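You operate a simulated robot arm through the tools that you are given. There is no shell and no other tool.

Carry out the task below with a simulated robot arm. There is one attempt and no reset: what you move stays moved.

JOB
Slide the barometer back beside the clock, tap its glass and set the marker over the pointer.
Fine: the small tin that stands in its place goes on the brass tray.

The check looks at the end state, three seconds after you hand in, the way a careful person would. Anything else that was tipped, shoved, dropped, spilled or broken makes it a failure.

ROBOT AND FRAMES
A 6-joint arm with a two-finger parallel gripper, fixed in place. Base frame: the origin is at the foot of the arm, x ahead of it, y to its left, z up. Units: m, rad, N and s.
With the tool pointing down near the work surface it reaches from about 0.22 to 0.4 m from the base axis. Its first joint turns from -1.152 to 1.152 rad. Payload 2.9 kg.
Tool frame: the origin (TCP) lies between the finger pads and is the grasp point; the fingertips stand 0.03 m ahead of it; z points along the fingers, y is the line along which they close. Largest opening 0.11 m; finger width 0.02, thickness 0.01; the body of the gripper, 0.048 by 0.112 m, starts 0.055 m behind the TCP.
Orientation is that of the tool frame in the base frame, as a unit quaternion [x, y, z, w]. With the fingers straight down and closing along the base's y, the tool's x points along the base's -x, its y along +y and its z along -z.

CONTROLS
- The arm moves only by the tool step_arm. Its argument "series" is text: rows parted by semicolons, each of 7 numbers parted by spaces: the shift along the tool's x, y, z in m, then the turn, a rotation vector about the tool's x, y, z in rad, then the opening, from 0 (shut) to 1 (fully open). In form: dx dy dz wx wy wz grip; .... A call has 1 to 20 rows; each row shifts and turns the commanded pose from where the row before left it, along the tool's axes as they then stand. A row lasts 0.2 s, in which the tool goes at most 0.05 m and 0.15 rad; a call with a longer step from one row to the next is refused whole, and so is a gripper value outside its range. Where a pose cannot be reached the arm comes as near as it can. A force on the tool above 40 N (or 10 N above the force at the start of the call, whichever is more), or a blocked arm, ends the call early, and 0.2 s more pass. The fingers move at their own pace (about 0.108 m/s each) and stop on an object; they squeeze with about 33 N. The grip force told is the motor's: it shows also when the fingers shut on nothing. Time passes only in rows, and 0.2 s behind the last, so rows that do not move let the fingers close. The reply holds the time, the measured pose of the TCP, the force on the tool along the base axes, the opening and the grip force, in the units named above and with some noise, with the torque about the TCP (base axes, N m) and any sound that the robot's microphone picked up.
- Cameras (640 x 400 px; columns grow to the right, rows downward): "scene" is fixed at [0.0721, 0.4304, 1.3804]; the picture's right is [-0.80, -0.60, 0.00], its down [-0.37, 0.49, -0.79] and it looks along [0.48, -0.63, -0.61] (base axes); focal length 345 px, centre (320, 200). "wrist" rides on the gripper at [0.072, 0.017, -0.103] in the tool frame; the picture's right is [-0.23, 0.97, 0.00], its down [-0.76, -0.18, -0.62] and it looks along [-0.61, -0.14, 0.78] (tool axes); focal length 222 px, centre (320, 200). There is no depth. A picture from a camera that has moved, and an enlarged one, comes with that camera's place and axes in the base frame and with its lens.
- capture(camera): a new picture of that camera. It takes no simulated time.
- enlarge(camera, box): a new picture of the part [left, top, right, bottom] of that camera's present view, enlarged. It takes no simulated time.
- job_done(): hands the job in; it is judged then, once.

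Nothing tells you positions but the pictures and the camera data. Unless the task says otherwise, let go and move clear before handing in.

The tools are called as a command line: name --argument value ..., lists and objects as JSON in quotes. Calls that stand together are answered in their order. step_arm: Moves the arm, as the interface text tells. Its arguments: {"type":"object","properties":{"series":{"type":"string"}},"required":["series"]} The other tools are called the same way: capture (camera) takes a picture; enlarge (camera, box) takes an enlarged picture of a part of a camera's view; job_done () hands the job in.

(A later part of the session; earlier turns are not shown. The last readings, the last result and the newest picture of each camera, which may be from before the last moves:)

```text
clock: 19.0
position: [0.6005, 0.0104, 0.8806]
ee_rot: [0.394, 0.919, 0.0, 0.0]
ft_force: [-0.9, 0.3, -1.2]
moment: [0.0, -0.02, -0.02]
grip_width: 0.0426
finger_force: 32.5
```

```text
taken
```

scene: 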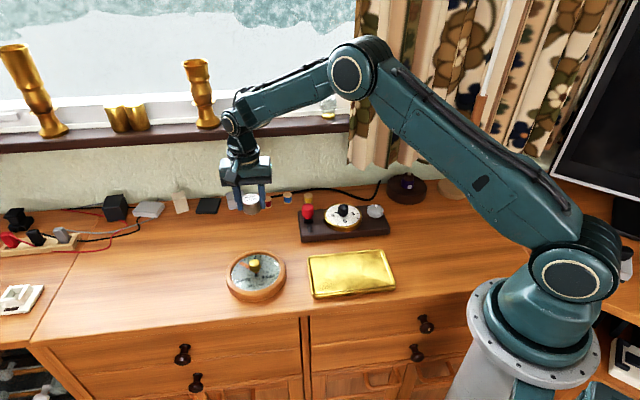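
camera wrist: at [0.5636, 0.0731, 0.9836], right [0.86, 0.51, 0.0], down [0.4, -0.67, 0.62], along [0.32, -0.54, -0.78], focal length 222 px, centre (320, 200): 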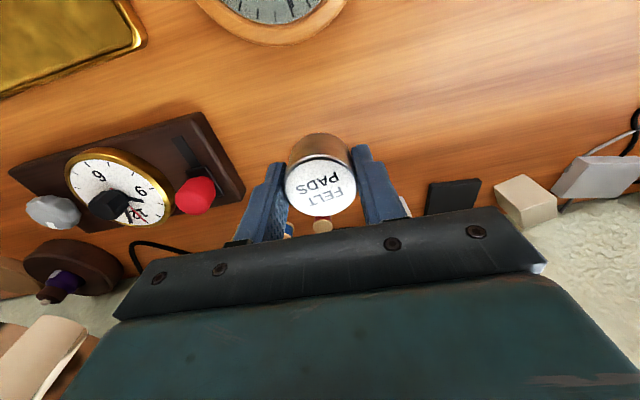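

The tin is held steadily at z≈0.88. I'll carry it in front of the plinth to above the tray centre, near (0.338, -0.035).

step_arm --series "0.0074 -0.011 0 0 0 0 0; 0.0148 -0.0221 0 0 0 0 0; 0.0148 -0.0221 0 0 0 0 0; 0.0148 -0.0221 0 0 0 0 0; 0.0148 -0.0221 0 0 0 0 0; 0.0148 -0.0221 0 0 0 0 0; 0.0148 -0.0221 0 0 0 0 0; 0.0148 -0.0221 0 0 0 0 0; 0.0148 -0.0221 0 0 0 0 0; 0.0148 -0.0221 0 0 0 0 0; 0.0074 -0.011 0 0 0 0 0; 0 0 0 0 0 0 0; 0 0 0 0 0 0 0"

capture --camera "wrist"

capture --camera "scene"

enlarge --camera "scene" --box '[290, 200, 410, 310]'

```text
clock: 21.8
position: [0.3396, -0.0353, 0.8795]
ee_rot: [0.394, 0.919, 0.0, 0.0]
ft_force: [-0.4, 0.9, -0.3]
moment: [0.0, 0.01, -0.02]
grip_width: 0.0425
finger_force: 33.1
```

```text
taken
camera wrist: at [0.303, 0.0301, 0.9835], right [0.86, 0.51, 0.0], down [0.4, -0.67, 0.62], along [0.32, -0.54, -0.78], focal length 222 px, centre (320, 200)
```

wrist: 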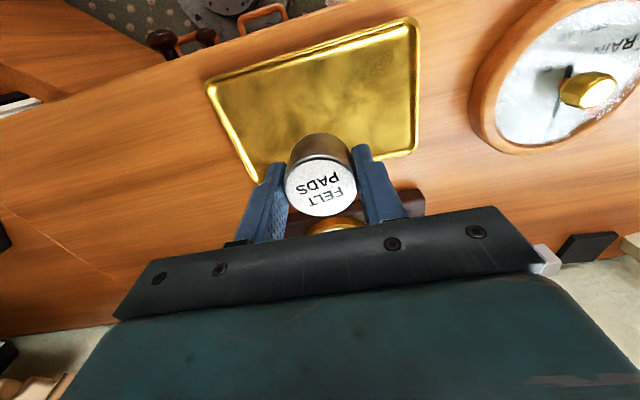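

```text
taken
```

scene: 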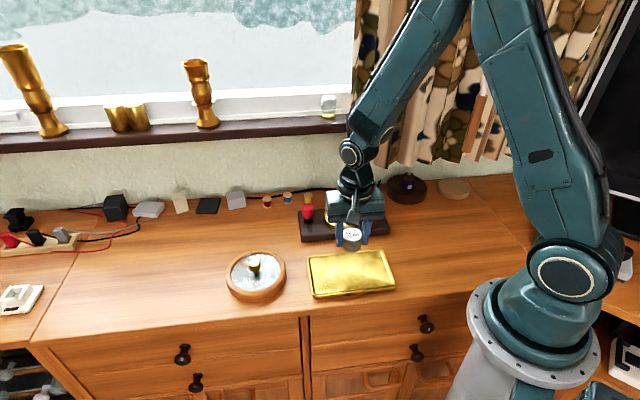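

```text
3.64 times, centred on (350, 255) of scene
camera zoom: at [0.0721, 0.4304, 1.3804], right [-0.8, -0.6, 0.0], down [-0.37, 0.49, -0.79], along [0.48, -0.63, -0.61], focal length 1256 px, centre (211, 0)
```

zoom: 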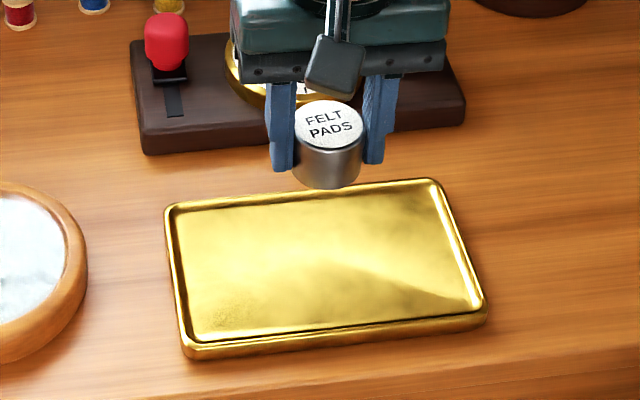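

The tin is over the middle of the tray and still held. I'll lower to just above the tray floor, then inch down feeling for contact.

step_arm --series "0 0 0.01 0 0 0 0; 0 0 0.02 0 0 0 0; 0 0 0.02 0 0 0 0; 0 0 0.02 0 0 0 0; 0 0 0.01 0 0 0 0; 0 0 0 0 0 0 0; 0 0 0 0 0 0 0"

enlarge --camera "scene" --box '[310, 220, 400, 300]'

```text
clock: 23.4
position: [0.3394, -0.0361, 0.8016]
ee_rot: [0.394, 0.919, 0.0, -0.001]
ft_force: [1.6, -0.2, -0.7]
moment: [-0.03, 0.0, 0.0]
grip_width: 0.0425
finger_force: 33.1
```

```text
5.00 times, centred on (355, 260) of scene
camera zoom: at [0.0721, 0.4304, 1.3804], right [-0.8, -0.6, 0.0], down [-0.37, 0.49, -0.79], along [0.48, -0.63, -0.61], focal length 1727 px, centre (145, -100)
```

zoom: 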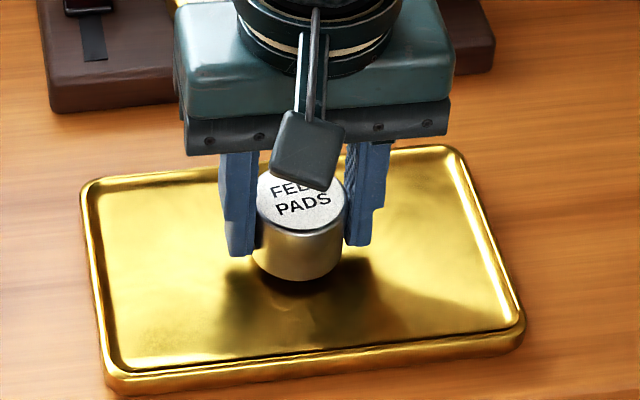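

The tin hangs about a centimetre above the tray floor with its reflection just below. I'll inch down a few millimetres at a time.

step_arm --series "0 0 0.003 0 0 0 0; 0 0 0.002 0 0 0 0; 0 0 0.002 0 0 0 0; 0 0 0 0 0 0 0"

```text
clock: 24.4
position: [0.3387, -0.036, 0.7951]
ee_rot: [0.393, 0.919, -0.001, 0.001]
ft_force: [-4.9, 0.2, 30.1]
moment: [-0.07, 0.07, -0.01]
grip_width: 0.0426
finger_force: 32.7
```

The tin has touched the tray floor at TCP z≈0.795. I'll ease off about a millimetre and then open the fingers gently.

step_arm --series "0 0 -0.001 0 0 0 0; 0 0 0 0 0 0 0"

```text
clock: 25.0
position: [0.3396, -0.0357, 0.7949]
ee_rot: [0.395, 0.919, -0.001, 0.001]
ft_force: [-0.4, -2.4, 8.9]
moment: [-0.11, -0.1, -0.03]
grip_width: 0.0425
finger_force: 33.1
```

step_arm --series "0 0 0 0 0 0 0.42; 0 0 0 0 0 0 0.5; 0 0 0 0 0 0 0.6; 0 0 0 0 0 0 0.6"

enlarge --camera "scene" --box '[310, 220, 400, 300]'

capture --camera "wrist"

```text
clock: 26.0
position: [0.339, -0.0349, 0.7955]
ee_rot: [0.394, 0.919, 0.001, 0.0]
ft_force: [0.0, 0.5, 0.5]
moment: [-0.03, -0.01, 0.0]
grip_width: 0.0657
finger_force: 0.0
```

```text
5.00 times, centred on (355, 260) of scene
camera zoom: at [0.0721, 0.4304, 1.3804], right [-0.8, -0.6, 0.0], down [-0.37, 0.49, -0.79], along [0.48, -0.63, -0.61], focal length 1727 px, centre (145, -100)
```

zoom: 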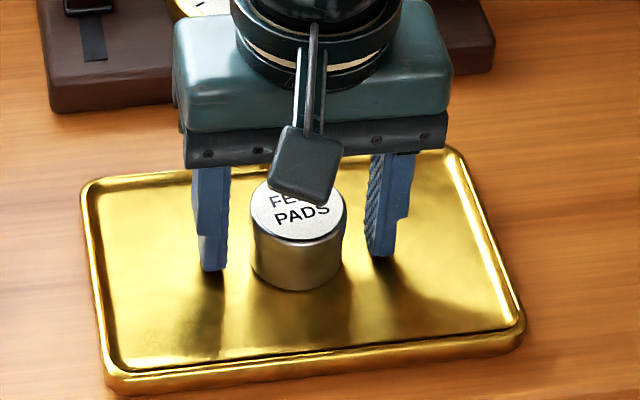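

```text
taken
camera wrist: at [0.3022, 0.0289, 0.8982], right [0.86, 0.51, 0.0], down [0.4, -0.67, 0.62], along [0.32, -0.54, -0.78], focal length 222 px, centre (320, 200)
```

wrist: 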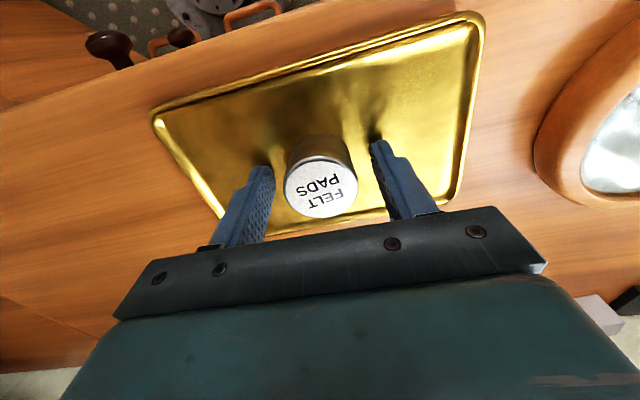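

The tin stands upright in the middle of the brass tray. I'll rise clear, then move to a hover in front of the barometer with the fingers set about 80 mm apart to cradle it.

step_arm --series "0 0 -0.01 0 0 0 0.6; 0 0 -0.03 0 0 0 0.6; 0 0 -0.04 0 0 0 0.6; 0 0 -0.04 0 0 0 0.6; 0 0 0 0 0 0 0.6"

step_arm --series "0.006 0.0152 0 0 0 0 0.73; 0.01194 0.0304 0 0 0 0 0.73; 0.01194 0.0304 0 0 0 0 0.73; 0.01194 0.0304 0 0 0 0 0.73; 0.01194 0.0304 0 0 0 0 0.73; 0.01194 0.0304 0 0 0 0 0.73; 0.01194 0.0304 0 0 0 0 0.73; 0.006 0.0152 0 0 0 0 0.73; 0 0 0 0 0 0 0.73"

capture --camera "wrist"

capture --camera "scene"

```text
clock: 27.2
position: [0.3373, -0.034, 0.9171]
ee_rot: [0.394, 0.919, 0.0, 0.0]
ft_force: [0.5, -0.3, -0.2]
moment: [0.04, -0.01, 0.0]
grip_width: 0.0659
finger_force: 0.0
```

```text
clock: 29.2
position: [0.4334, 0.1724, 0.9156]
ee_rot: [0.394, 0.919, 0.0, 0.0]
ft_force: [-0.2, -0.3, 0.5]
moment: [-0.02, 0.04, 0.01]
grip_width: 0.0802
finger_force: 0.1
```

```text
taken
camera wrist: at [0.3984, 0.2368, 1.0185], right [0.86, 0.51, 0.0], down [0.4, -0.67, 0.62], along [0.32, -0.54, -0.78], focal length 222 px, centre (320, 200)
```

wrist: 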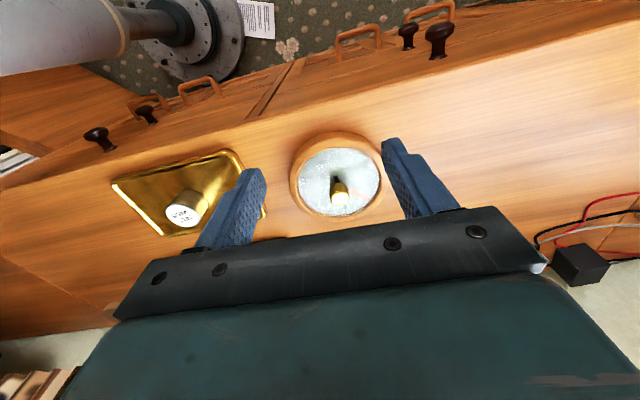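

```text
taken
```

scene: 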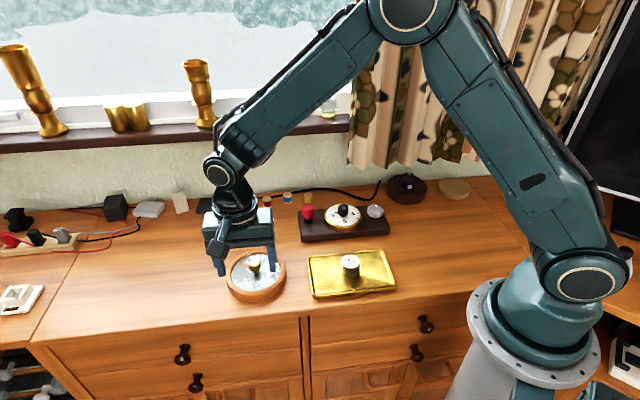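

From this hover the barometer lies ahead of the fingers, but the table's front edge looks close below them. I'll enlarge to measure the gap between the barometer and the edge.

enlarge --camera "wrist" --box '[200, 20, 440, 220]'

enlarge --camera "scene" --box '[190, 230, 330, 340]'

enlarge --camera "wrist" --box '[285, 125, 389, 225]'

```text
2.00 times, centred on (320, 120) of wrist
camera zoom: at [0.3984, 0.2368, 1.0185], right [0.86, 0.51, 0.0], down [0.4, -0.67, 0.62], along [0.32, -0.54, -0.78], focal length 444 px, centre (320, 360)
```

zoom: 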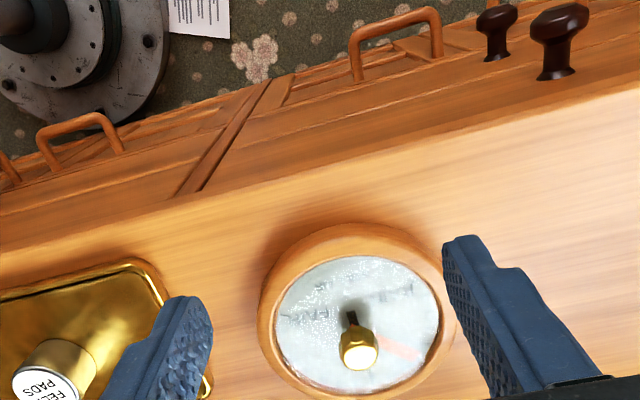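

```text
3.64 times, centred on (260, 285) of scene
camera zoom: at [0.072, 0.4304, 1.3804], right [-0.8, -0.6, 0.0], down [-0.37, 0.49, -0.79], along [0.48, -0.63, -0.61], focal length 1256 px, centre (538, -109)
```

zoom: 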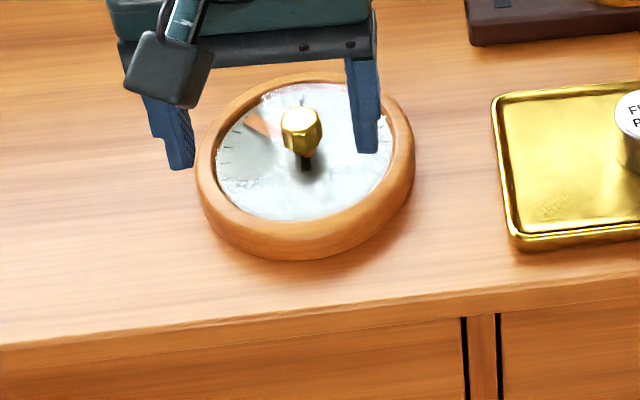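

```text
4.00 times, centred on (337, 175) of wrist
camera zoom: at [0.3984, 0.2368, 1.0185], right [0.86, 0.51, 0.0], down [0.4, -0.67, 0.62], along [0.32, -0.54, -0.78], focal length 888 px, centre (252, 300)
```

zoom: 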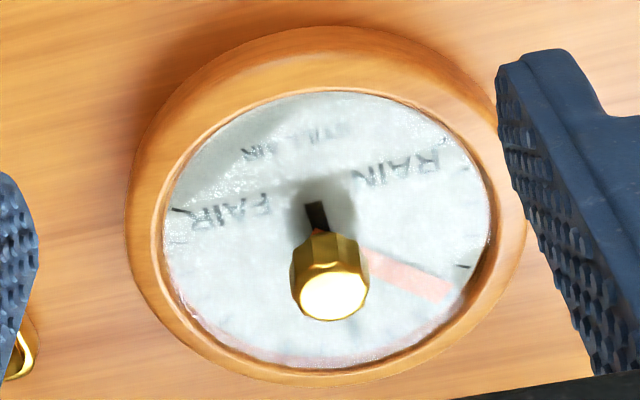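

The barometer's centre is about (0.4995, 0.105) with its rim some 4 cm from the table's front edge and a radius near 68 mm. I'll move in slightly and lower both fingertips just in front of the rim, a few millimetres above the wood.

step_arm --series "-0.01 0.002 0 0 0 0 0.73; 0 0 0.03 0 0 0 0.73; 0 0 0.03 0 0 0 0.73; 0 0 0.03 0 0 0 0.73; 0 0 0.025 0 0 0 0.73; 0 0 0.01 0 0 0 0.73; 0 0 0 0 0 0 0.73"

capture --camera "wrist"

enlarge --camera "scene" --box '[190, 230, 330, 340]'

```text
clock: 30.8
position: [0.4432, 0.1652, 0.79]
ee_rot: [0.394, 0.919, 0.0, 0.0]
ft_force: [0.2, 0.5, -0.5]
moment: [0.01, -0.01, -0.03]
grip_width: 0.0802
finger_force: 0.1
```

```text
taken
camera wrist: at [0.4064, 0.2296, 0.8926], right [0.86, 0.51, 0.0], down [0.4, -0.67, 0.62], along [0.32, -0.54, -0.78], focal length 222 px, centre (320, 200)
```

wrist: 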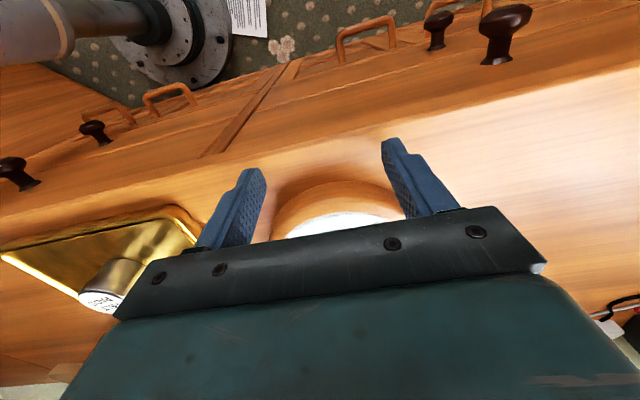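

```text
3.64 times, centred on (260, 285) of scene
camera zoom: at [0.0721, 0.4304, 1.3804], right [-0.8, -0.6, 0.0], down [-0.37, 0.49, -0.79], along [0.48, -0.63, -0.61], focal length 1256 px, centre (538, -109)
```

zoom: 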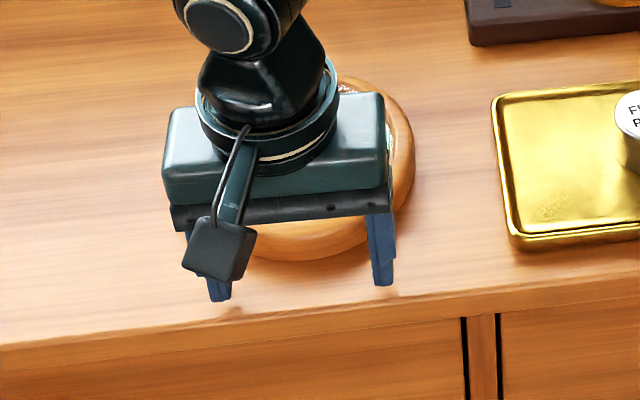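

The fingertips straddle the front of the barometer evenly with no contact yet. I'll push slowly toward the wall and check that it moves without twisting.

step_arm --series "-0.006 0 0 0 0 0 0.73; -0.006 0 0 0 0 0 0.73; -0.006 0 0 0 0 0 0.73; -0.006 0 0 0 0 0 0.73; -0.006 0 0 0 0 0 0.73; 0 0 0 0 0 0 0.73"

enlarge --camera "scene" --box '[190, 210, 330, 320]'

capture --camera "wrist"

```text
clock: 32.2
position: [0.4628, 0.1445, 0.7888]
ee_rot: [0.393, 0.919, 0.001, -0.001]
ft_force: [-3.0, 2.1, -0.2]
moment: [0.07, 0.11, -0.07]
grip_width: 0.0812
finger_force: 1.1
```

```text
3.64 times, centred on (260, 265) of scene
camera zoom: at [0.072, 0.4305, 1.3804], right [-0.8, -0.6, 0.0], down [-0.37, 0.49, -0.79], along [0.48, -0.63, -0.61], focal length 1256 px, centre (538, -36)
```

zoom: 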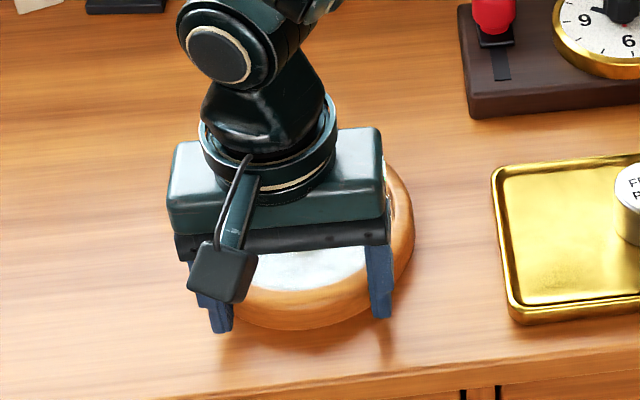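

```text
taken
camera wrist: at [0.427, 0.2096, 0.8921], right [0.86, 0.51, 0.0], down [0.4, -0.67, 0.62], along [0.32, -0.54, -0.78], focal length 222 px, centre (320, 200)
```

wrist: 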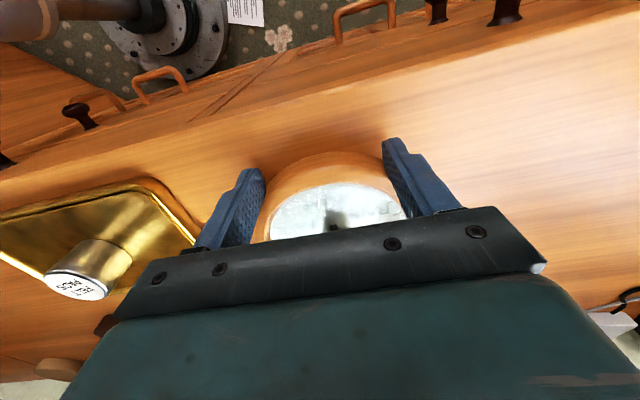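

Both fingers now bear on the rim with about 4 N and the barometer has begun to slide. I'll push on about 70 mm in the same direction, with a slight drift left toward the tin's old spot.

step_arm --series "-0.006 0.0004 0 0 0 0 0.73; -0.008 0.0005 0 0 0 0 0.73; -0.008 0.0005 0 0 0 0 0.73; -0.008 0.0005 0 0 0 0 0.73; -0.008 0.0005 0 0 0 0 0.73; -0.008 0.0005 0 0 0 0 0.73; -0.008 0.0005 0 0 0 0 0.73; -0.008 0.0005 0 0 0 0 0.73; -0.006 0.0004 0 0 0 0 0.73; 0 0 0 0 0 0 0.73"

enlarge --camera "scene" --box '[190, 190, 330, 300]'

capture --camera "wrist"

```text
clock: 34.4
position: [0.5153, 0.0998, 0.7906]
ee_rot: [0.393, 0.919, 0.0, 0.0]
ft_force: [-2.3, 2.0, 1.4]
moment: [0.05, 0.09, -0.01]
grip_width: 0.0814
finger_force: 1.1
```

```text
3.64 times, centred on (260, 245) of scene
camera zoom: at [0.072, 0.4304, 1.3804], right [-0.8, -0.6, 0.0], down [-0.37, 0.49, -0.79], along [0.48, -0.63, -0.61], focal length 1256 px, centre (538, 36)
```

zoom: 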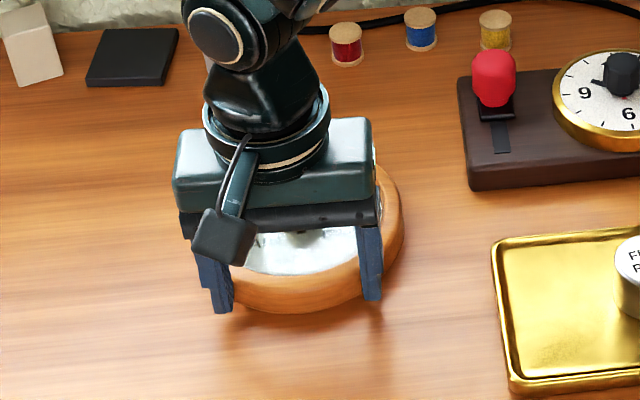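

```text
taken
camera wrist: at [0.4778, 0.1634, 0.8932], right [0.86, 0.51, 0.0], down [0.4, -0.67, 0.62], along [0.32, -0.54, -0.78], focal length 222 px, centre (320, 200)
```

wrist: 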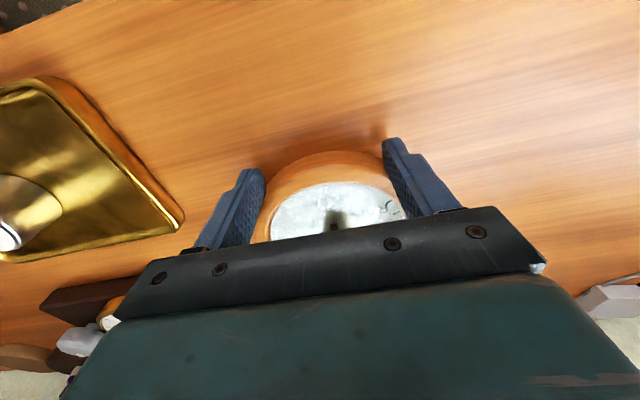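

The barometer slides squarely in the cradle, now about halfway. I'll push the remaining 70 mm or so to the tin's former spot.

step_arm --series "-0.006 0.0001 0 0 0 0 0.73; -0.008 0.0002 0 0 0 0 0.73; -0.008 0.0002 0 0 0 0 0.73; -0.008 0.0002 0 0 0 0 0.73; -0.008 0.0002 0 0 0 0 0.73; -0.008 0.0002 0 0 0 0 0.73; -0.008 0.0002 0 0 0 0 0.73; -0.008 0.0002 0 0 0 0 0.73; -0.005 0.0002 0 0 0 0 0.73; 0 0 0 0 0 0 0.73"

enlarge --camera "scene" --box '[190, 170, 330, 280]'

capture --camera "scene"

```text
clock: 36.6
position: [0.5604, 0.0515, 0.7893]
ee_rot: [0.393, 0.92, -0.001, 0.001]
ft_force: [-3.4, 3.1, 1.6]
moment: [0.11, 0.02, 0.06]
grip_width: 0.0813
finger_force: 0.7
```

```text
3.64 times, centred on (260, 225) of scene
camera zoom: at [0.072, 0.4305, 1.3804], right [-0.8, -0.6, 0.0], down [-0.37, 0.49, -0.79], along [0.48, -0.63, -0.61], focal length 1256 px, centre (538, 109)
```

zoom: 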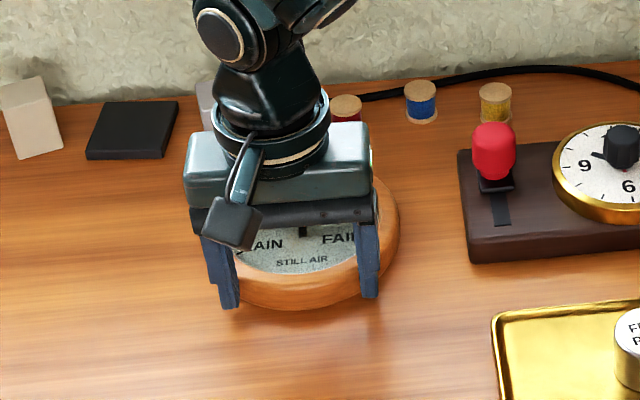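

```text
taken
```

scene: 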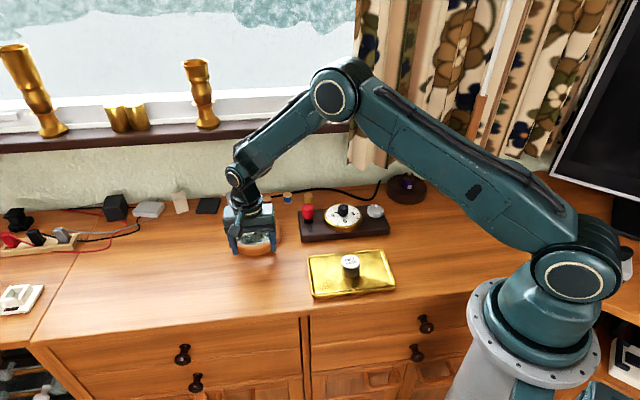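

The barometer is nearly there, an estimated 5 mm short of the tin's old centre, and the dial now reads clearly without the glare. I'll push 4 mm more, back off and rise to look.

step_arm --series "-0.004 0.001 0 0 0 0 0.73; 0 0 0 0 0 0 0.73; 0.01 0 0 0 0 0 0.73; 0.02 0 0 0 0 0 0.73; 0 0 -0.03 0 0 0 0.73; 0 0 -0.04 0 0 0 0.73; 0 0 -0.04 0 0 0 0.73; 0 0 0 0 0 0 0.73"

capture --camera "wrist"

enlarge --camera "scene" --box '[190, 170, 330, 280]'

```text
clock: 38.4
position: [0.5459, 0.0706, 0.9031]
ee_rot: [0.394, 0.919, 0.0, 0.0]
ft_force: [-0.1, -0.3, 0.4]
moment: [0.01, 0.02, 0.02]
grip_width: 0.0802
finger_force: 0.1
```

```text
taken
camera wrist: at [0.5085, 0.1354, 1.006], right [0.86, 0.51, 0.0], down [0.4, -0.67, 0.62], along [0.32, -0.54, -0.78], focal length 222 px, centre (320, 200)
```

wrist: 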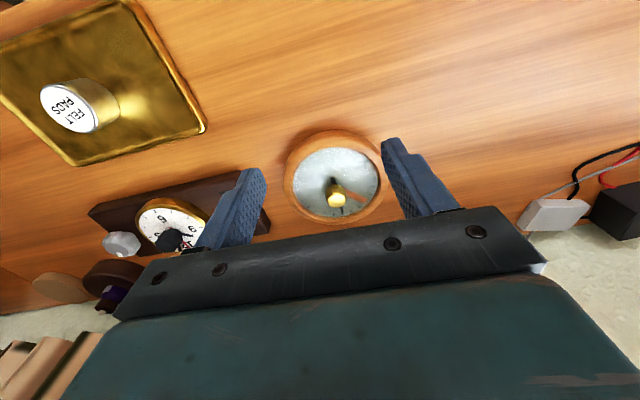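

```text
3.64 times, centred on (260, 225) of scene
camera zoom: at [0.072, 0.4304, 1.3804], right [-0.8, -0.6, 0.0], down [-0.37, 0.49, -0.79], along [0.48, -0.63, -0.61], focal length 1256 px, centre (538, 109)
```

zoom: 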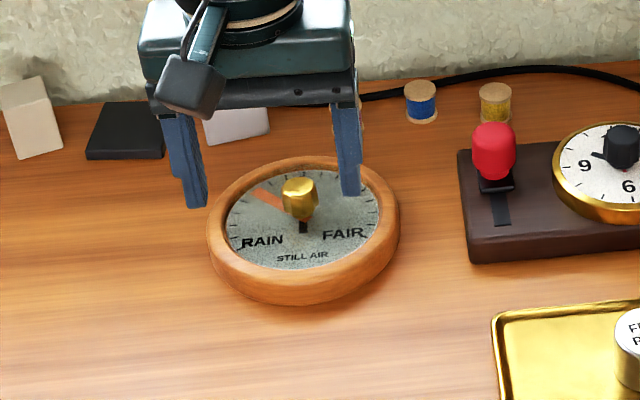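

The barometer now sits beside the clock with its dial facing front. I'll measure its centre from the wrist camera to compare with the tin's old spot, and look at the hands.

enlarge --camera "wrist" --box '[276, 120, 396, 230]'

enlarge --camera "scene" --box '[228, 200, 292, 246]'

```text
3.64 times, centred on (336, 175) of wrist
camera zoom: at [0.5085, 0.1354, 1.006], right [0.86, 0.51, 0.0], down [0.4, -0.67, 0.62], along [0.32, -0.54, -0.78], focal length 808 px, centre (262, 291)
```

zoom: 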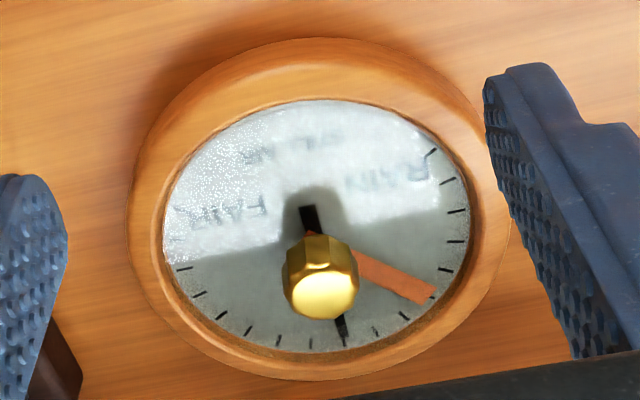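

```text
8.70 times, centred on (260, 223) of scene
camera zoom: at [0.072, 0.4304, 1.3804], right [-0.8, -0.6, 0.0], down [-0.37, 0.49, -0.79], along [0.48, -0.63, -0.61], focal length 3003 px, centre (842, -0)
```

zoom: 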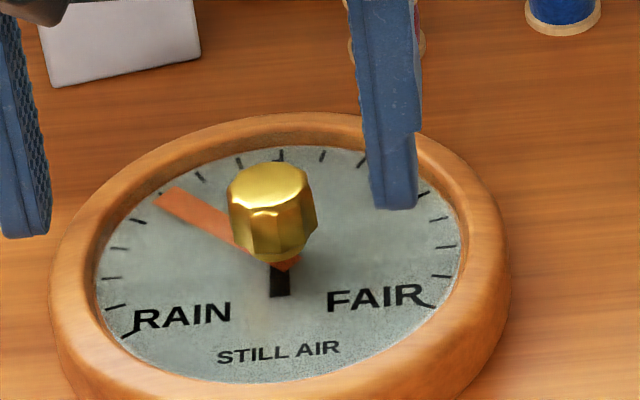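

The barometer centre measures about (0.6055, 0.004), a few millimetres from the tin's old spot. Next I'll close the fingers and hover above the glass between the knob and STILL AIR, clear of knob and rim, ready for a light tap.

step_arm --series "0 0 0 0 0 0 0.4; -0.029 -0.001 0 0 0 0 0; -0.029 -0.001 0 0 0 0 0; 0 0 0.03 0 0 0 0; 0 0 0.03 0 0 0 0; 0 0 0.02 0 0 0 0; 0 0 0 0 0 0 0; 0 0 0 0 0 0 0"

enlarge --camera "scene" --box '[220, 180, 300, 260]'

capture --camera "wrist"

```text
clock: 40.2
position: [0.5824, 0.0264, 0.8195]
ee_rot: [0.394, 0.919, -0.001, 0.0]
ft_force: [0.5, 1.2, -1.0]
moment: [0.0, -0.01, -0.03]
grip_width: 0.0
finger_force: 33.1
```

```text
5.00 times, centred on (260, 220) of scene
camera zoom: at [0.0721, 0.4304, 1.3804], right [-0.8, -0.6, 0.0], down [-0.37, 0.49, -0.79], along [0.48, -0.63, -0.61], focal length 1727 px, centre (620, 100)
```

zoom: 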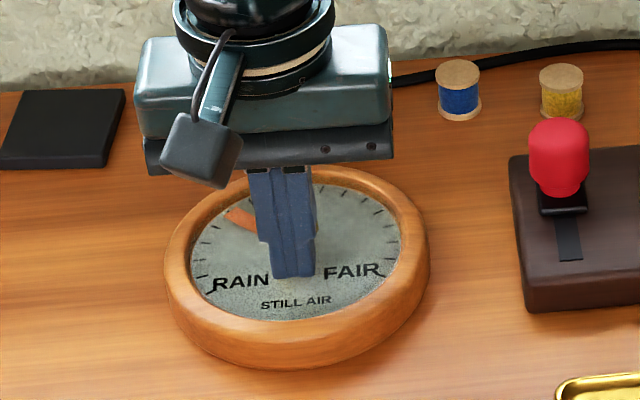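

```text
taken
camera wrist: at [0.5453, 0.0908, 0.9218], right [0.86, 0.51, 0.0], down [0.4, -0.67, 0.62], along [0.32, -0.54, -0.78], focal length 222 px, centre (320, 200)
```

wrist: 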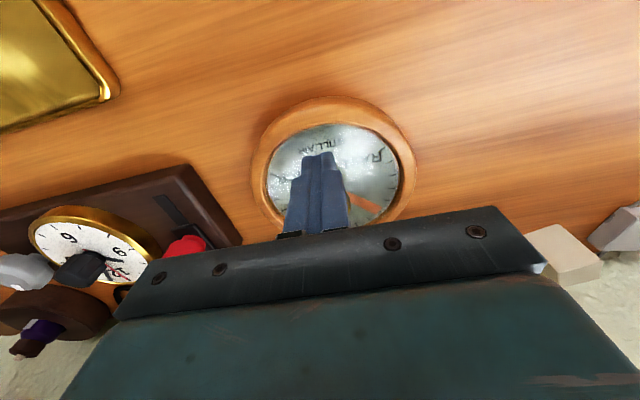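

The closed fingertips hang over the glass, clear of the knob and inside the rim. I'll come down in small steps and feel for the glass.

step_arm --series "0 0 0.006 0 0 0 0; 0 0 0.004 0 0 0 0; 0 0 0 0 0 0 0"

```text
clock: 41.0
position: [0.5825, 0.0258, 0.8103]
ee_rot: [0.394, 0.919, 0.0, 0.0]
ft_force: [0.6, 0.4, 0.2]
moment: [0.01, 0.05, 0.0]
grip_width: 0.0
finger_force: 32.5
```

step_arm --series "0 0 0.002 0 0 0 0; 0 0 0.001 0 0 0 0; 0 0 0 0 0 0 0"

```text
clock: 41.8
position: [0.5832, 0.0263, 0.8055]
ee_rot: [0.393, 0.919, 0.0, 0.0]
ft_force: [0.8, 0.6, 0.7]
moment: [0.0, -0.02, -0.01]
grip_width: 0.0
finger_force: 33.4
```

There's no contact yet at TCP z≈0.806. I'll continue a millimetre at a time.

step_arm --series "0 0 0.001 0 0 0 0; 0 0 0 0 0 0 0"

```text
clock: 42.4
position: [0.5825, 0.0266, 0.8051]
ee_rot: [0.394, 0.919, 0.0, 0.0]
ft_force: [-0.2, -1.0, 2.3]
moment: [-0.01, 0.01, 0.03]
grip_width: 0.0002
finger_force: 33.2
heard: click
```

The microphone heard a click at a light 2 N touch, so the glass was tapped. I'll lift off and look at the hands.

step_arm --series "0 0 -0.004 0 0 0 0; 0 0 -0.02 0 0 0 0; 0 0 -0.03 0 0 0 0; 0 0 -0.03 0 0 0 0; 0.03 0 -0.01 0 0 0 0; 0.03 0 0 0 0 0 0; 0 0 0 0 0 0 0"

capture --camera "wrist"

enlarge --camera "scene" --box '[228, 200, 292, 246]'

enlarge --camera "wrist" --box '[276, 120, 396, 230]'

```text
clock: 44.0
position: [0.5415, 0.073, 0.8998]
ee_rot: [0.394, 0.919, -0.001, 0.0]
ft_force: [-0.2, 0.2, -0.5]
moment: [-0.01, 0.03, -0.02]
grip_width: 0.0
finger_force: 33.0
```

```text
taken
camera wrist: at [0.5047, 0.1366, 1.0029], right [0.86, 0.51, 0.0], down [0.4, -0.67, 0.62], along [0.32, -0.54, -0.78], focal length 222 px, centre (320, 200)
```

wrist: 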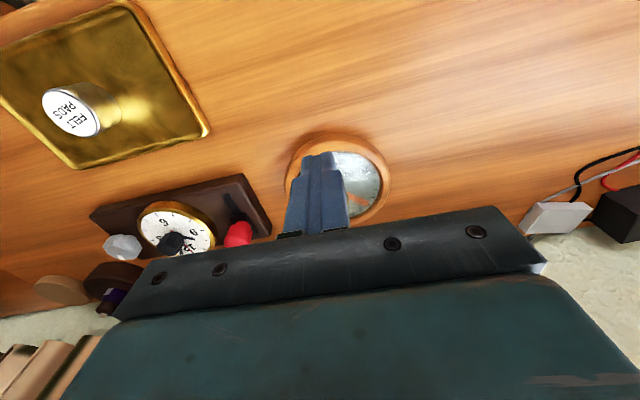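

```text
8.70 times, centred on (260, 223) of scene
camera zoom: at [0.072, 0.4304, 1.3804], right [-0.8, -0.6, 0.0], down [-0.37, 0.49, -0.79], along [0.48, -0.63, -0.61], focal length 3003 px, centre (842, -0)
```

zoom: 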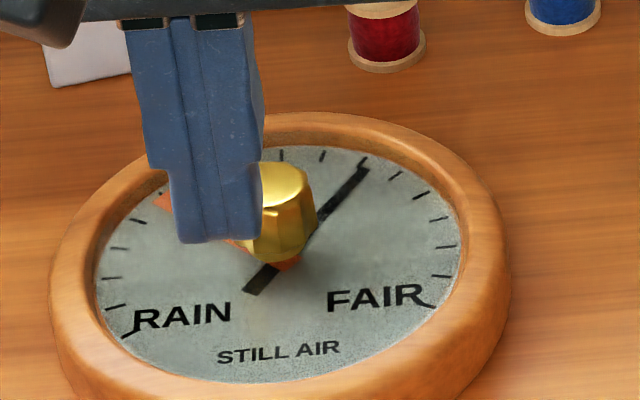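

```text
3.64 times, centred on (336, 175) of wrist
camera zoom: at [0.5047, 0.1366, 1.0029], right [0.86, 0.51, 0.0], down [0.4, -0.67, 0.62], along [0.32, -0.54, -0.78], focal length 808 px, centre (262, 291)
```

zoom: 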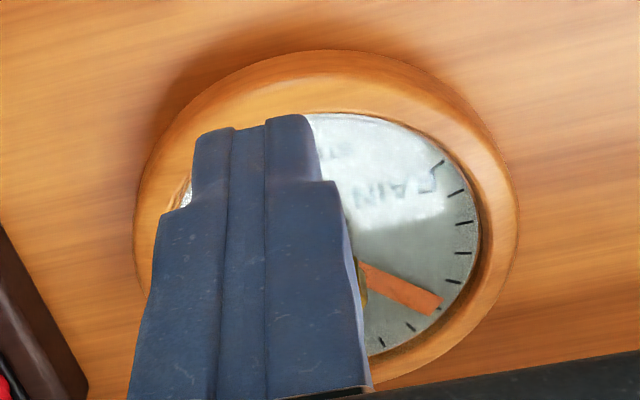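

The tap worked: the black pointer swung over toward FAIR, to the upper right on the dial. I'll open the fingers and measure the angle between the orange marker and the pointer.

step_arm --series "0 0 0 0 0 0 0.4; 0 0 0 0 0 0 0.75; 0 0 0 0 0 0 0.75; 0 0 0 0 0 0 0.75"

enlarge --camera "scene" --box '[228, 200, 292, 246]'

enlarge --camera "wrist" --box '[276, 120, 396, 230]'

```text
clock: 45.0
position: [0.5414, 0.0715, 0.8998]
ee_rot: [0.394, 0.919, -0.001, 0.0]
ft_force: [0.4, -0.6, -1.0]
moment: [-0.03, 0.0, 0.01]
grip_width: 0.0826
finger_force: 0.1
```

```text
8.70 times, centred on (260, 223) of scene
camera zoom: at [0.0721, 0.4304, 1.3804], right [-0.8, -0.6, 0.0], down [-0.37, 0.49, -0.79], along [0.48, -0.63, -0.61], focal length 3003 px, centre (842, -0)
```

zoom: 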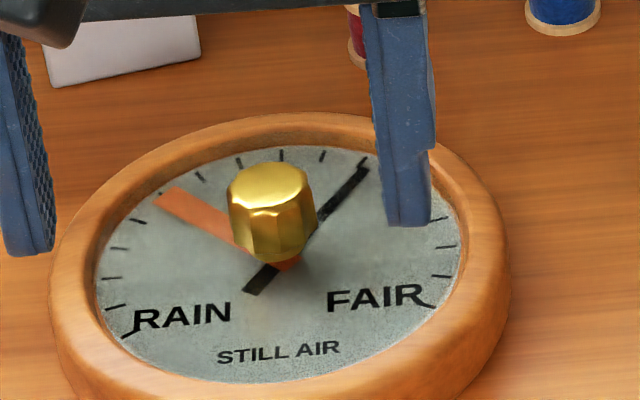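

```text
3.64 times, centred on (336, 175) of wrist
camera zoom: at [0.5049, 0.1364, 1.0027], right [0.86, 0.51, 0.0], down [0.4, -0.67, 0.62], along [0.32, -0.54, -0.78], focal length 808 px, centre (262, 291)
```

zoom: 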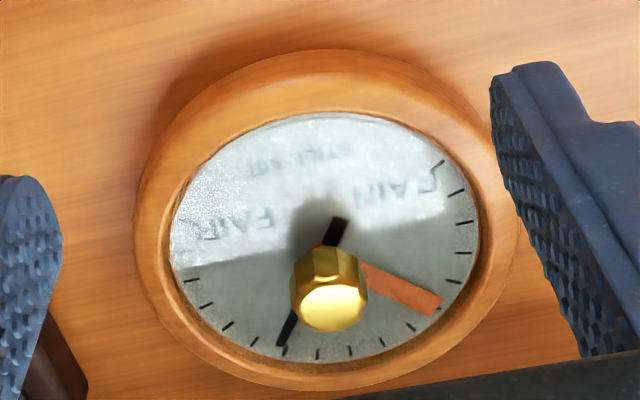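

The pointer now lies about 78° clockwise, seen from above, from the orange marker. The knob should be under about (0.608, 0.003) with its top near z≈0.80. I'll move above it and pre-turn the gripper so there's room for that twist.

step_arm --series "-0.032 0.0003 0 0 0 0 0.55; -0.032 0.0003 0 0 0 0 0.55; -0.032 0.0003 0 0 0 0 0.55; 0 0 0 0 0 -0.142 0.55; 0 0 0 0 0 -0.142 0.55; 0 0 0 0 0 -0.142 0.55; 0 0 0 0 0 -0.142 0.55; 0 0 0 0 0 -0.142 0.55; 0 0 0 0 0 0 0.55; 0 0 0 0 0 0 0.55"

capture --camera "wrist"

enlarge --camera "scene" --box '[210, 150, 310, 250]'

```text
clock: 47.2
position: [0.6095, 0.003, 0.8996]
ee_rot: [0.048, 0.999, 0.0, 0.0]
ft_force: [-1.6, 0.9, 0.0]
moment: [-0.01, 0.0, -0.03]
grip_width: 0.0603
finger_force: 0.1
```

```text
taken
camera wrist: at [0.5394, 0.0265, 1.0018], right [0.32, 0.95, 0.0], down [0.74, -0.25, 0.62], along [0.59, -0.2, -0.78], focal length 222 px, centre (320, 200)
```

wrist: 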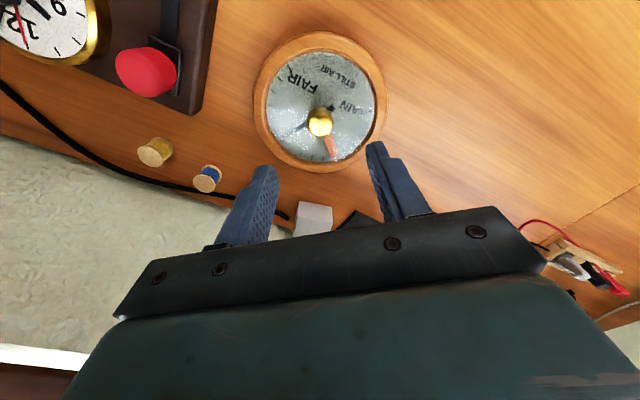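

```text
4.00 times, centred on (260, 200) of scene
camera zoom: at [0.0721, 0.4304, 1.3804], right [-0.8, -0.6, 0.0], down [-0.37, 0.49, -0.79], along [0.48, -0.63, -0.61], focal length 1382 px, centre (560, 200)
```

zoom: 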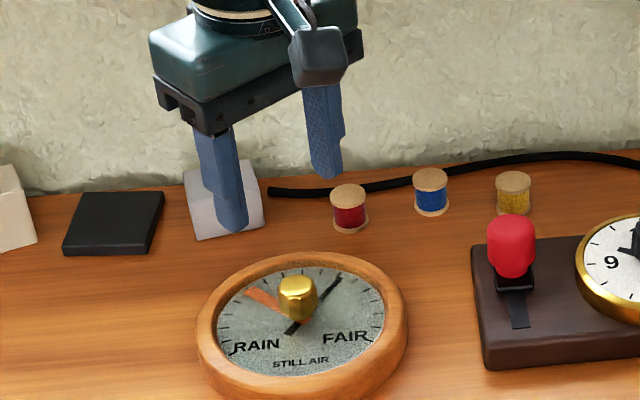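

From here the whole dial is visible below the open fingers. I'll enlarge it to fix the knob's centre and the hand angles precisely.

enlarge --camera "wrist" --box '[248, 25, 392, 175]'

enlarge --camera "wrist" --box '[275, 80, 371, 165]'

enlarge --camera "scene" --box '[228, 205, 292, 245]'

```text
2.67 times, centred on (320, 100) of wrist
camera zoom: at [0.5394, 0.0265, 1.0018], right [0.32, 0.95, 0.0], down [0.74, -0.25, 0.62], along [0.59, -0.2, -0.78], focal length 592 px, centre (320, 467)
```

zoom: 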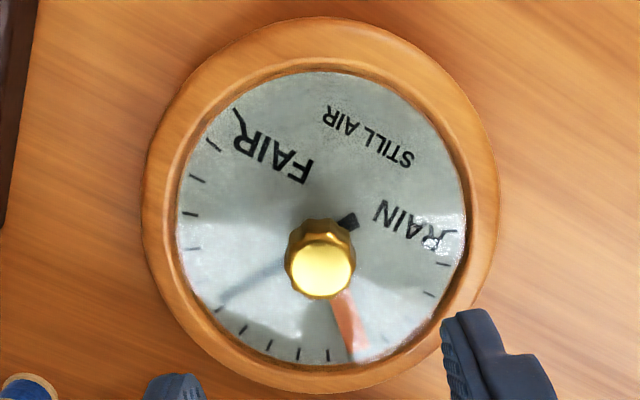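

```text
4.71 times, centred on (323, 122) of wrist
camera zoom: at [0.5394, 0.0265, 1.0018], right [0.32, 0.95, 0.0], down [0.74, -0.25, 0.62], along [0.59, -0.2, -0.78], focal length 1045 px, centre (306, 565)
```

zoom: 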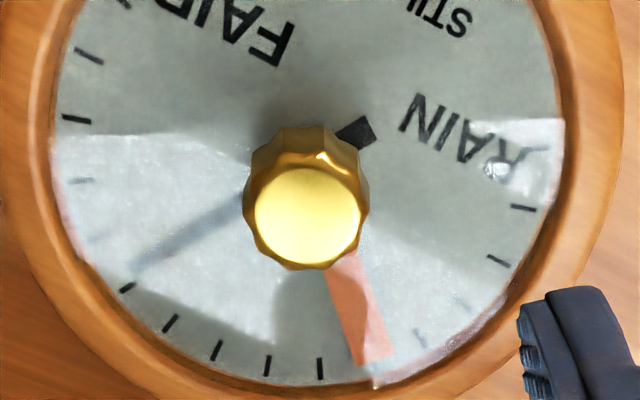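

```text
10.00 times, centred on (260, 225) of scene
camera zoom: at [0.0721, 0.4304, 1.3804], right [-0.8, -0.6, 0.0], down [-0.37, 0.49, -0.79], along [0.48, -0.63, -0.61], focal length 3454 px, centre (920, -50)
```

zoom: 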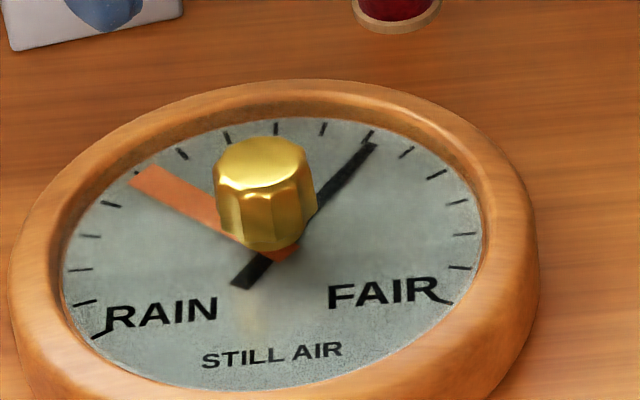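

The knob is centred under the gripper to within a millimetre, and both views put the pointer 78° (1.365 rad) clockwise from the marker. I'll lower the open fingers around the knob, stopping about 3 mm above the glass.

step_arm --series "0 0 0.03 0 0 0 0.55; 0 0 0.03 0 0 0 0.55; 0 0 0.02 0 0 0 0.55; 0 0 0.008 0 0 0 0.55; 0 0 0 0 0 0 0.55; 0 0 0 0 0 0 0.55"

enlarge --camera "wrist" --box '[230, 90, 410, 250]'

enlarge --camera "scene" --box '[220, 180, 300, 250]'

```text
clock: 48.6
position: [0.6093, -0.0002, 0.8104]
ee_rot: [0.049, 0.999, -0.001, 0.0]
ft_force: [-0.6, -0.1, 0.5]
moment: [0.0, -0.02, 0.01]
grip_width: 0.0605
finger_force: 0.1
```

```text
2.50 times, centred on (320, 170) of wrist
camera zoom: at [0.5404, 0.0246, 0.9141], right [0.32, 0.95, 0.0], down [0.74, -0.25, 0.62], along [0.59, -0.2, -0.78], focal length 555 px, centre (320, 275)
```

zoom: 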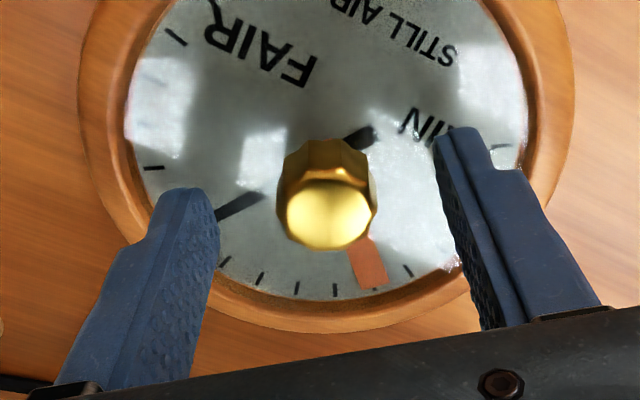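

```text
5.71 times, centred on (260, 215) of scene
camera zoom: at [0.0721, 0.4304, 1.3804], right [-0.8, -0.6, 0.0], down [-0.37, 0.49, -0.79], along [0.48, -0.63, -0.61], focal length 1974 px, centre (663, 114)
```

zoom: 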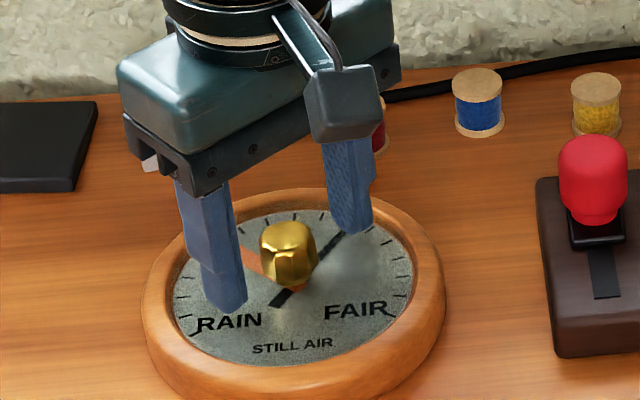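

The fingers straddle the knob just above the glass, with the knob about 2 mm toward the +y finger. I'll nudge to centre and close on it.

step_arm --series "0.001 0.002 0.001 0 0 0 0.55; 0 0 0 0 0 0 0.55; 0 0 0 0 0 0 0.35; 0 0 0 0 0 0 0.2; 0 0 0 0 0 0 0.1; 0 0 0 0 0 0 0.1"

enlarge --camera "wrist" --box '[230, 90, 410, 250]'

enlarge --camera "scene" --box '[220, 180, 300, 250]'

```text
clock: 50.0
position: [0.6094, 0.0021, 0.8097]
ee_rot: [0.05, 0.999, -0.001, -0.001]
ft_force: [1.3, -3.6, 1.4]
moment: [-0.04, 0.03, 0.01]
grip_width: 0.0245
finger_force: 32.6
```

```text
2.50 times, centred on (320, 170) of wrist
camera zoom: at [0.5393, 0.0273, 0.9137], right [0.32, 0.95, 0.0], down [0.74, -0.25, 0.62], along [0.59, -0.2, -0.78], focal length 555 px, centre (320, 275)
```

zoom: 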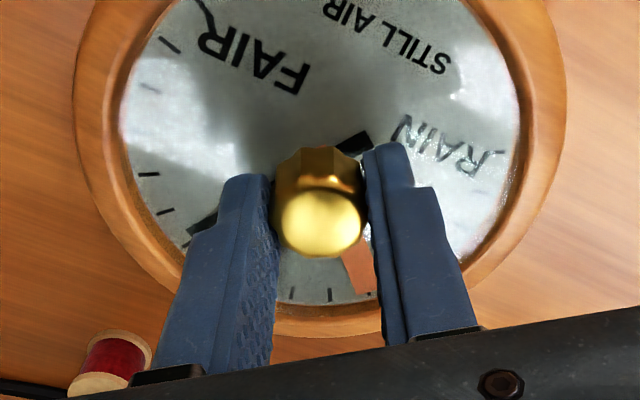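

```text
5.71 times, centred on (260, 215) of scene
camera zoom: at [0.072, 0.4303, 1.3804], right [-0.8, -0.6, 0.0], down [-0.37, 0.49, -0.79], along [0.48, -0.63, -0.61], focal length 1974 px, centre (663, 114)
```

zoom: 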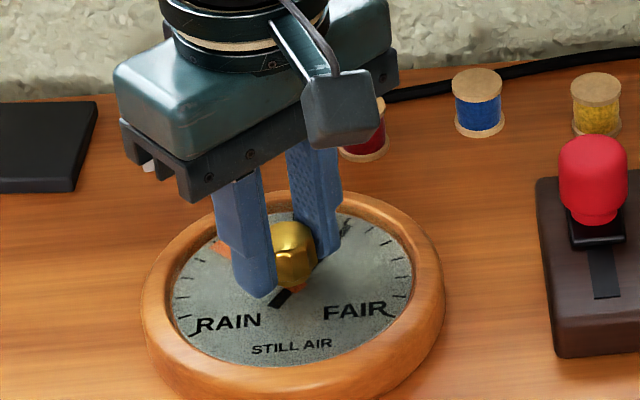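

The knob is held at 24.5 mm and the barometer hasn't shifted noticeably. I'll turn a first 0.4 rad clockwise (seen from above) and check that only the marker follows.

step_arm --series "0 0 0 0 0 0.07 0.1; 0 0 0 0 0 0.11 0.1; 0 0 0 0 0 0.11 0.1; 0 0 0 0 0 0.11 0.1; 0 0 0 0 0 0 0.1"

enlarge --camera "wrist" --box '[230, 90, 410, 250]'

enlarge --camera "scene" --box '[220, 180, 300, 250]'

```text
clock: 51.2
position: [0.6079, 0.0038, 0.8107]
ee_rot: [0.248, 0.969, 0.001, 0.0]
ft_force: [2.5, -0.3, 0.1]
moment: [-0.25, -0.5, -0.01]
grip_width: 0.0244
finger_force: 32.4
```

```text
2.50 times, centred on (320, 170) of wrist
camera zoom: at [0.5531, 0.0531, 0.9137], right [0.67, 0.75, 0.0], down [0.58, -0.52, 0.62], along [0.46, -0.42, -0.78], focal length 555 px, centre (320, 275)
```

zoom: 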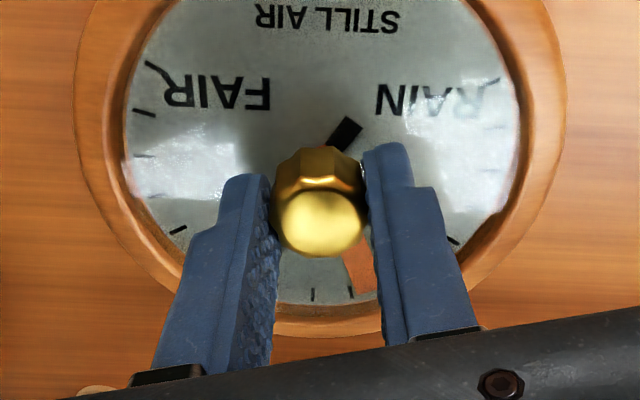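

```text
5.71 times, centred on (260, 215) of scene
camera zoom: at [0.0721, 0.4304, 1.3804], right [-0.8, -0.6, 0.0], down [-0.37, 0.49, -0.79], along [0.48, -0.63, -0.61], focal length 1974 px, centre (663, 114)
```

zoom: 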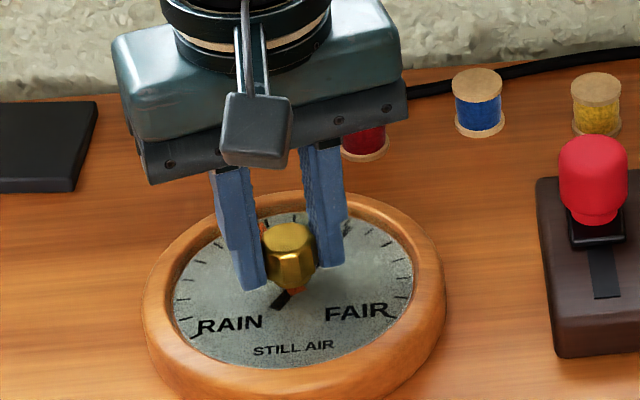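

The dial and case stayed put and the marker turned with the gripper. I'll continue the remaining 0.96 rad in steady steps.

step_arm --series "0 0 0 0 0 0.11 0.1; 0 0 0 0 0 0.11 0.1; 0 0 0 0 0 0.11 0.1; 0 0 0 0 0 0.11 0.1; 0 0 0 0 0 0.11 0.1; 0 0 0 0 0 0.11 0.1; 0 0 0 0 0 0.11 0.1; 0 0 0 0 0 0.11 0.1; 0 0 0 0 0 0.08 0.1; 0 0 0 0 0 0 0.1; 0 0 0 0 0 0 0.1"

enlarge --camera "wrist" --box '[230, 90, 410, 250]'

enlarge --camera "scene" --box '[220, 180, 300, 250]'

```text
clock: 53.6
position: [0.6087, 0.004, 0.8111]
ee_rot: [0.667, 0.745, 0.0, 0.0]
ft_force: [0.0, -2.1, 0.5]
moment: [0.24, -0.01, -0.03]
grip_width: 0.0249
finger_force: 33.5
```

```text
2.50 times, centred on (320, 170) of wrist
camera zoom: at [0.6178, 0.077, 0.9138], right [0.99, -0.12, 0.0], down [-0.09, -0.78, 0.62], along [-0.07, -0.62, -0.78], focal length 555 px, centre (320, 275)
```

zoom: 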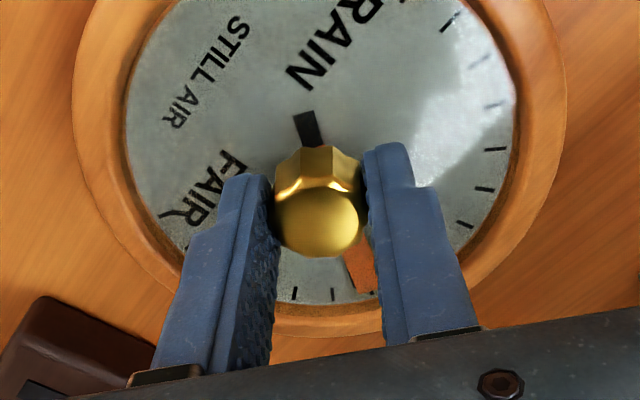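

```text
5.71 times, centred on (260, 215) of scene
camera zoom: at [0.0721, 0.4303, 1.3804], right [-0.8, -0.6, 0.0], down [-0.37, 0.49, -0.79], along [0.48, -0.63, -0.61], focal length 1974 px, centre (663, 114)
```

zoom: 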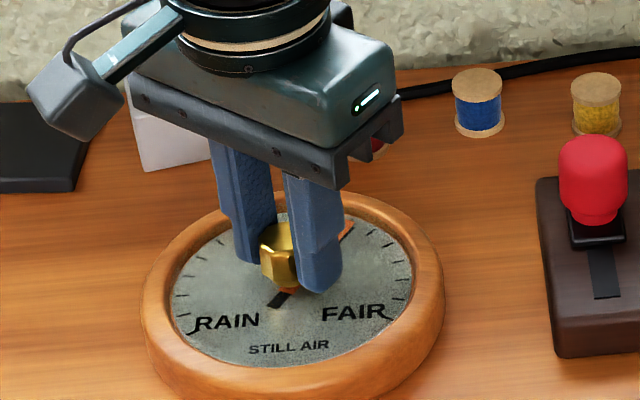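

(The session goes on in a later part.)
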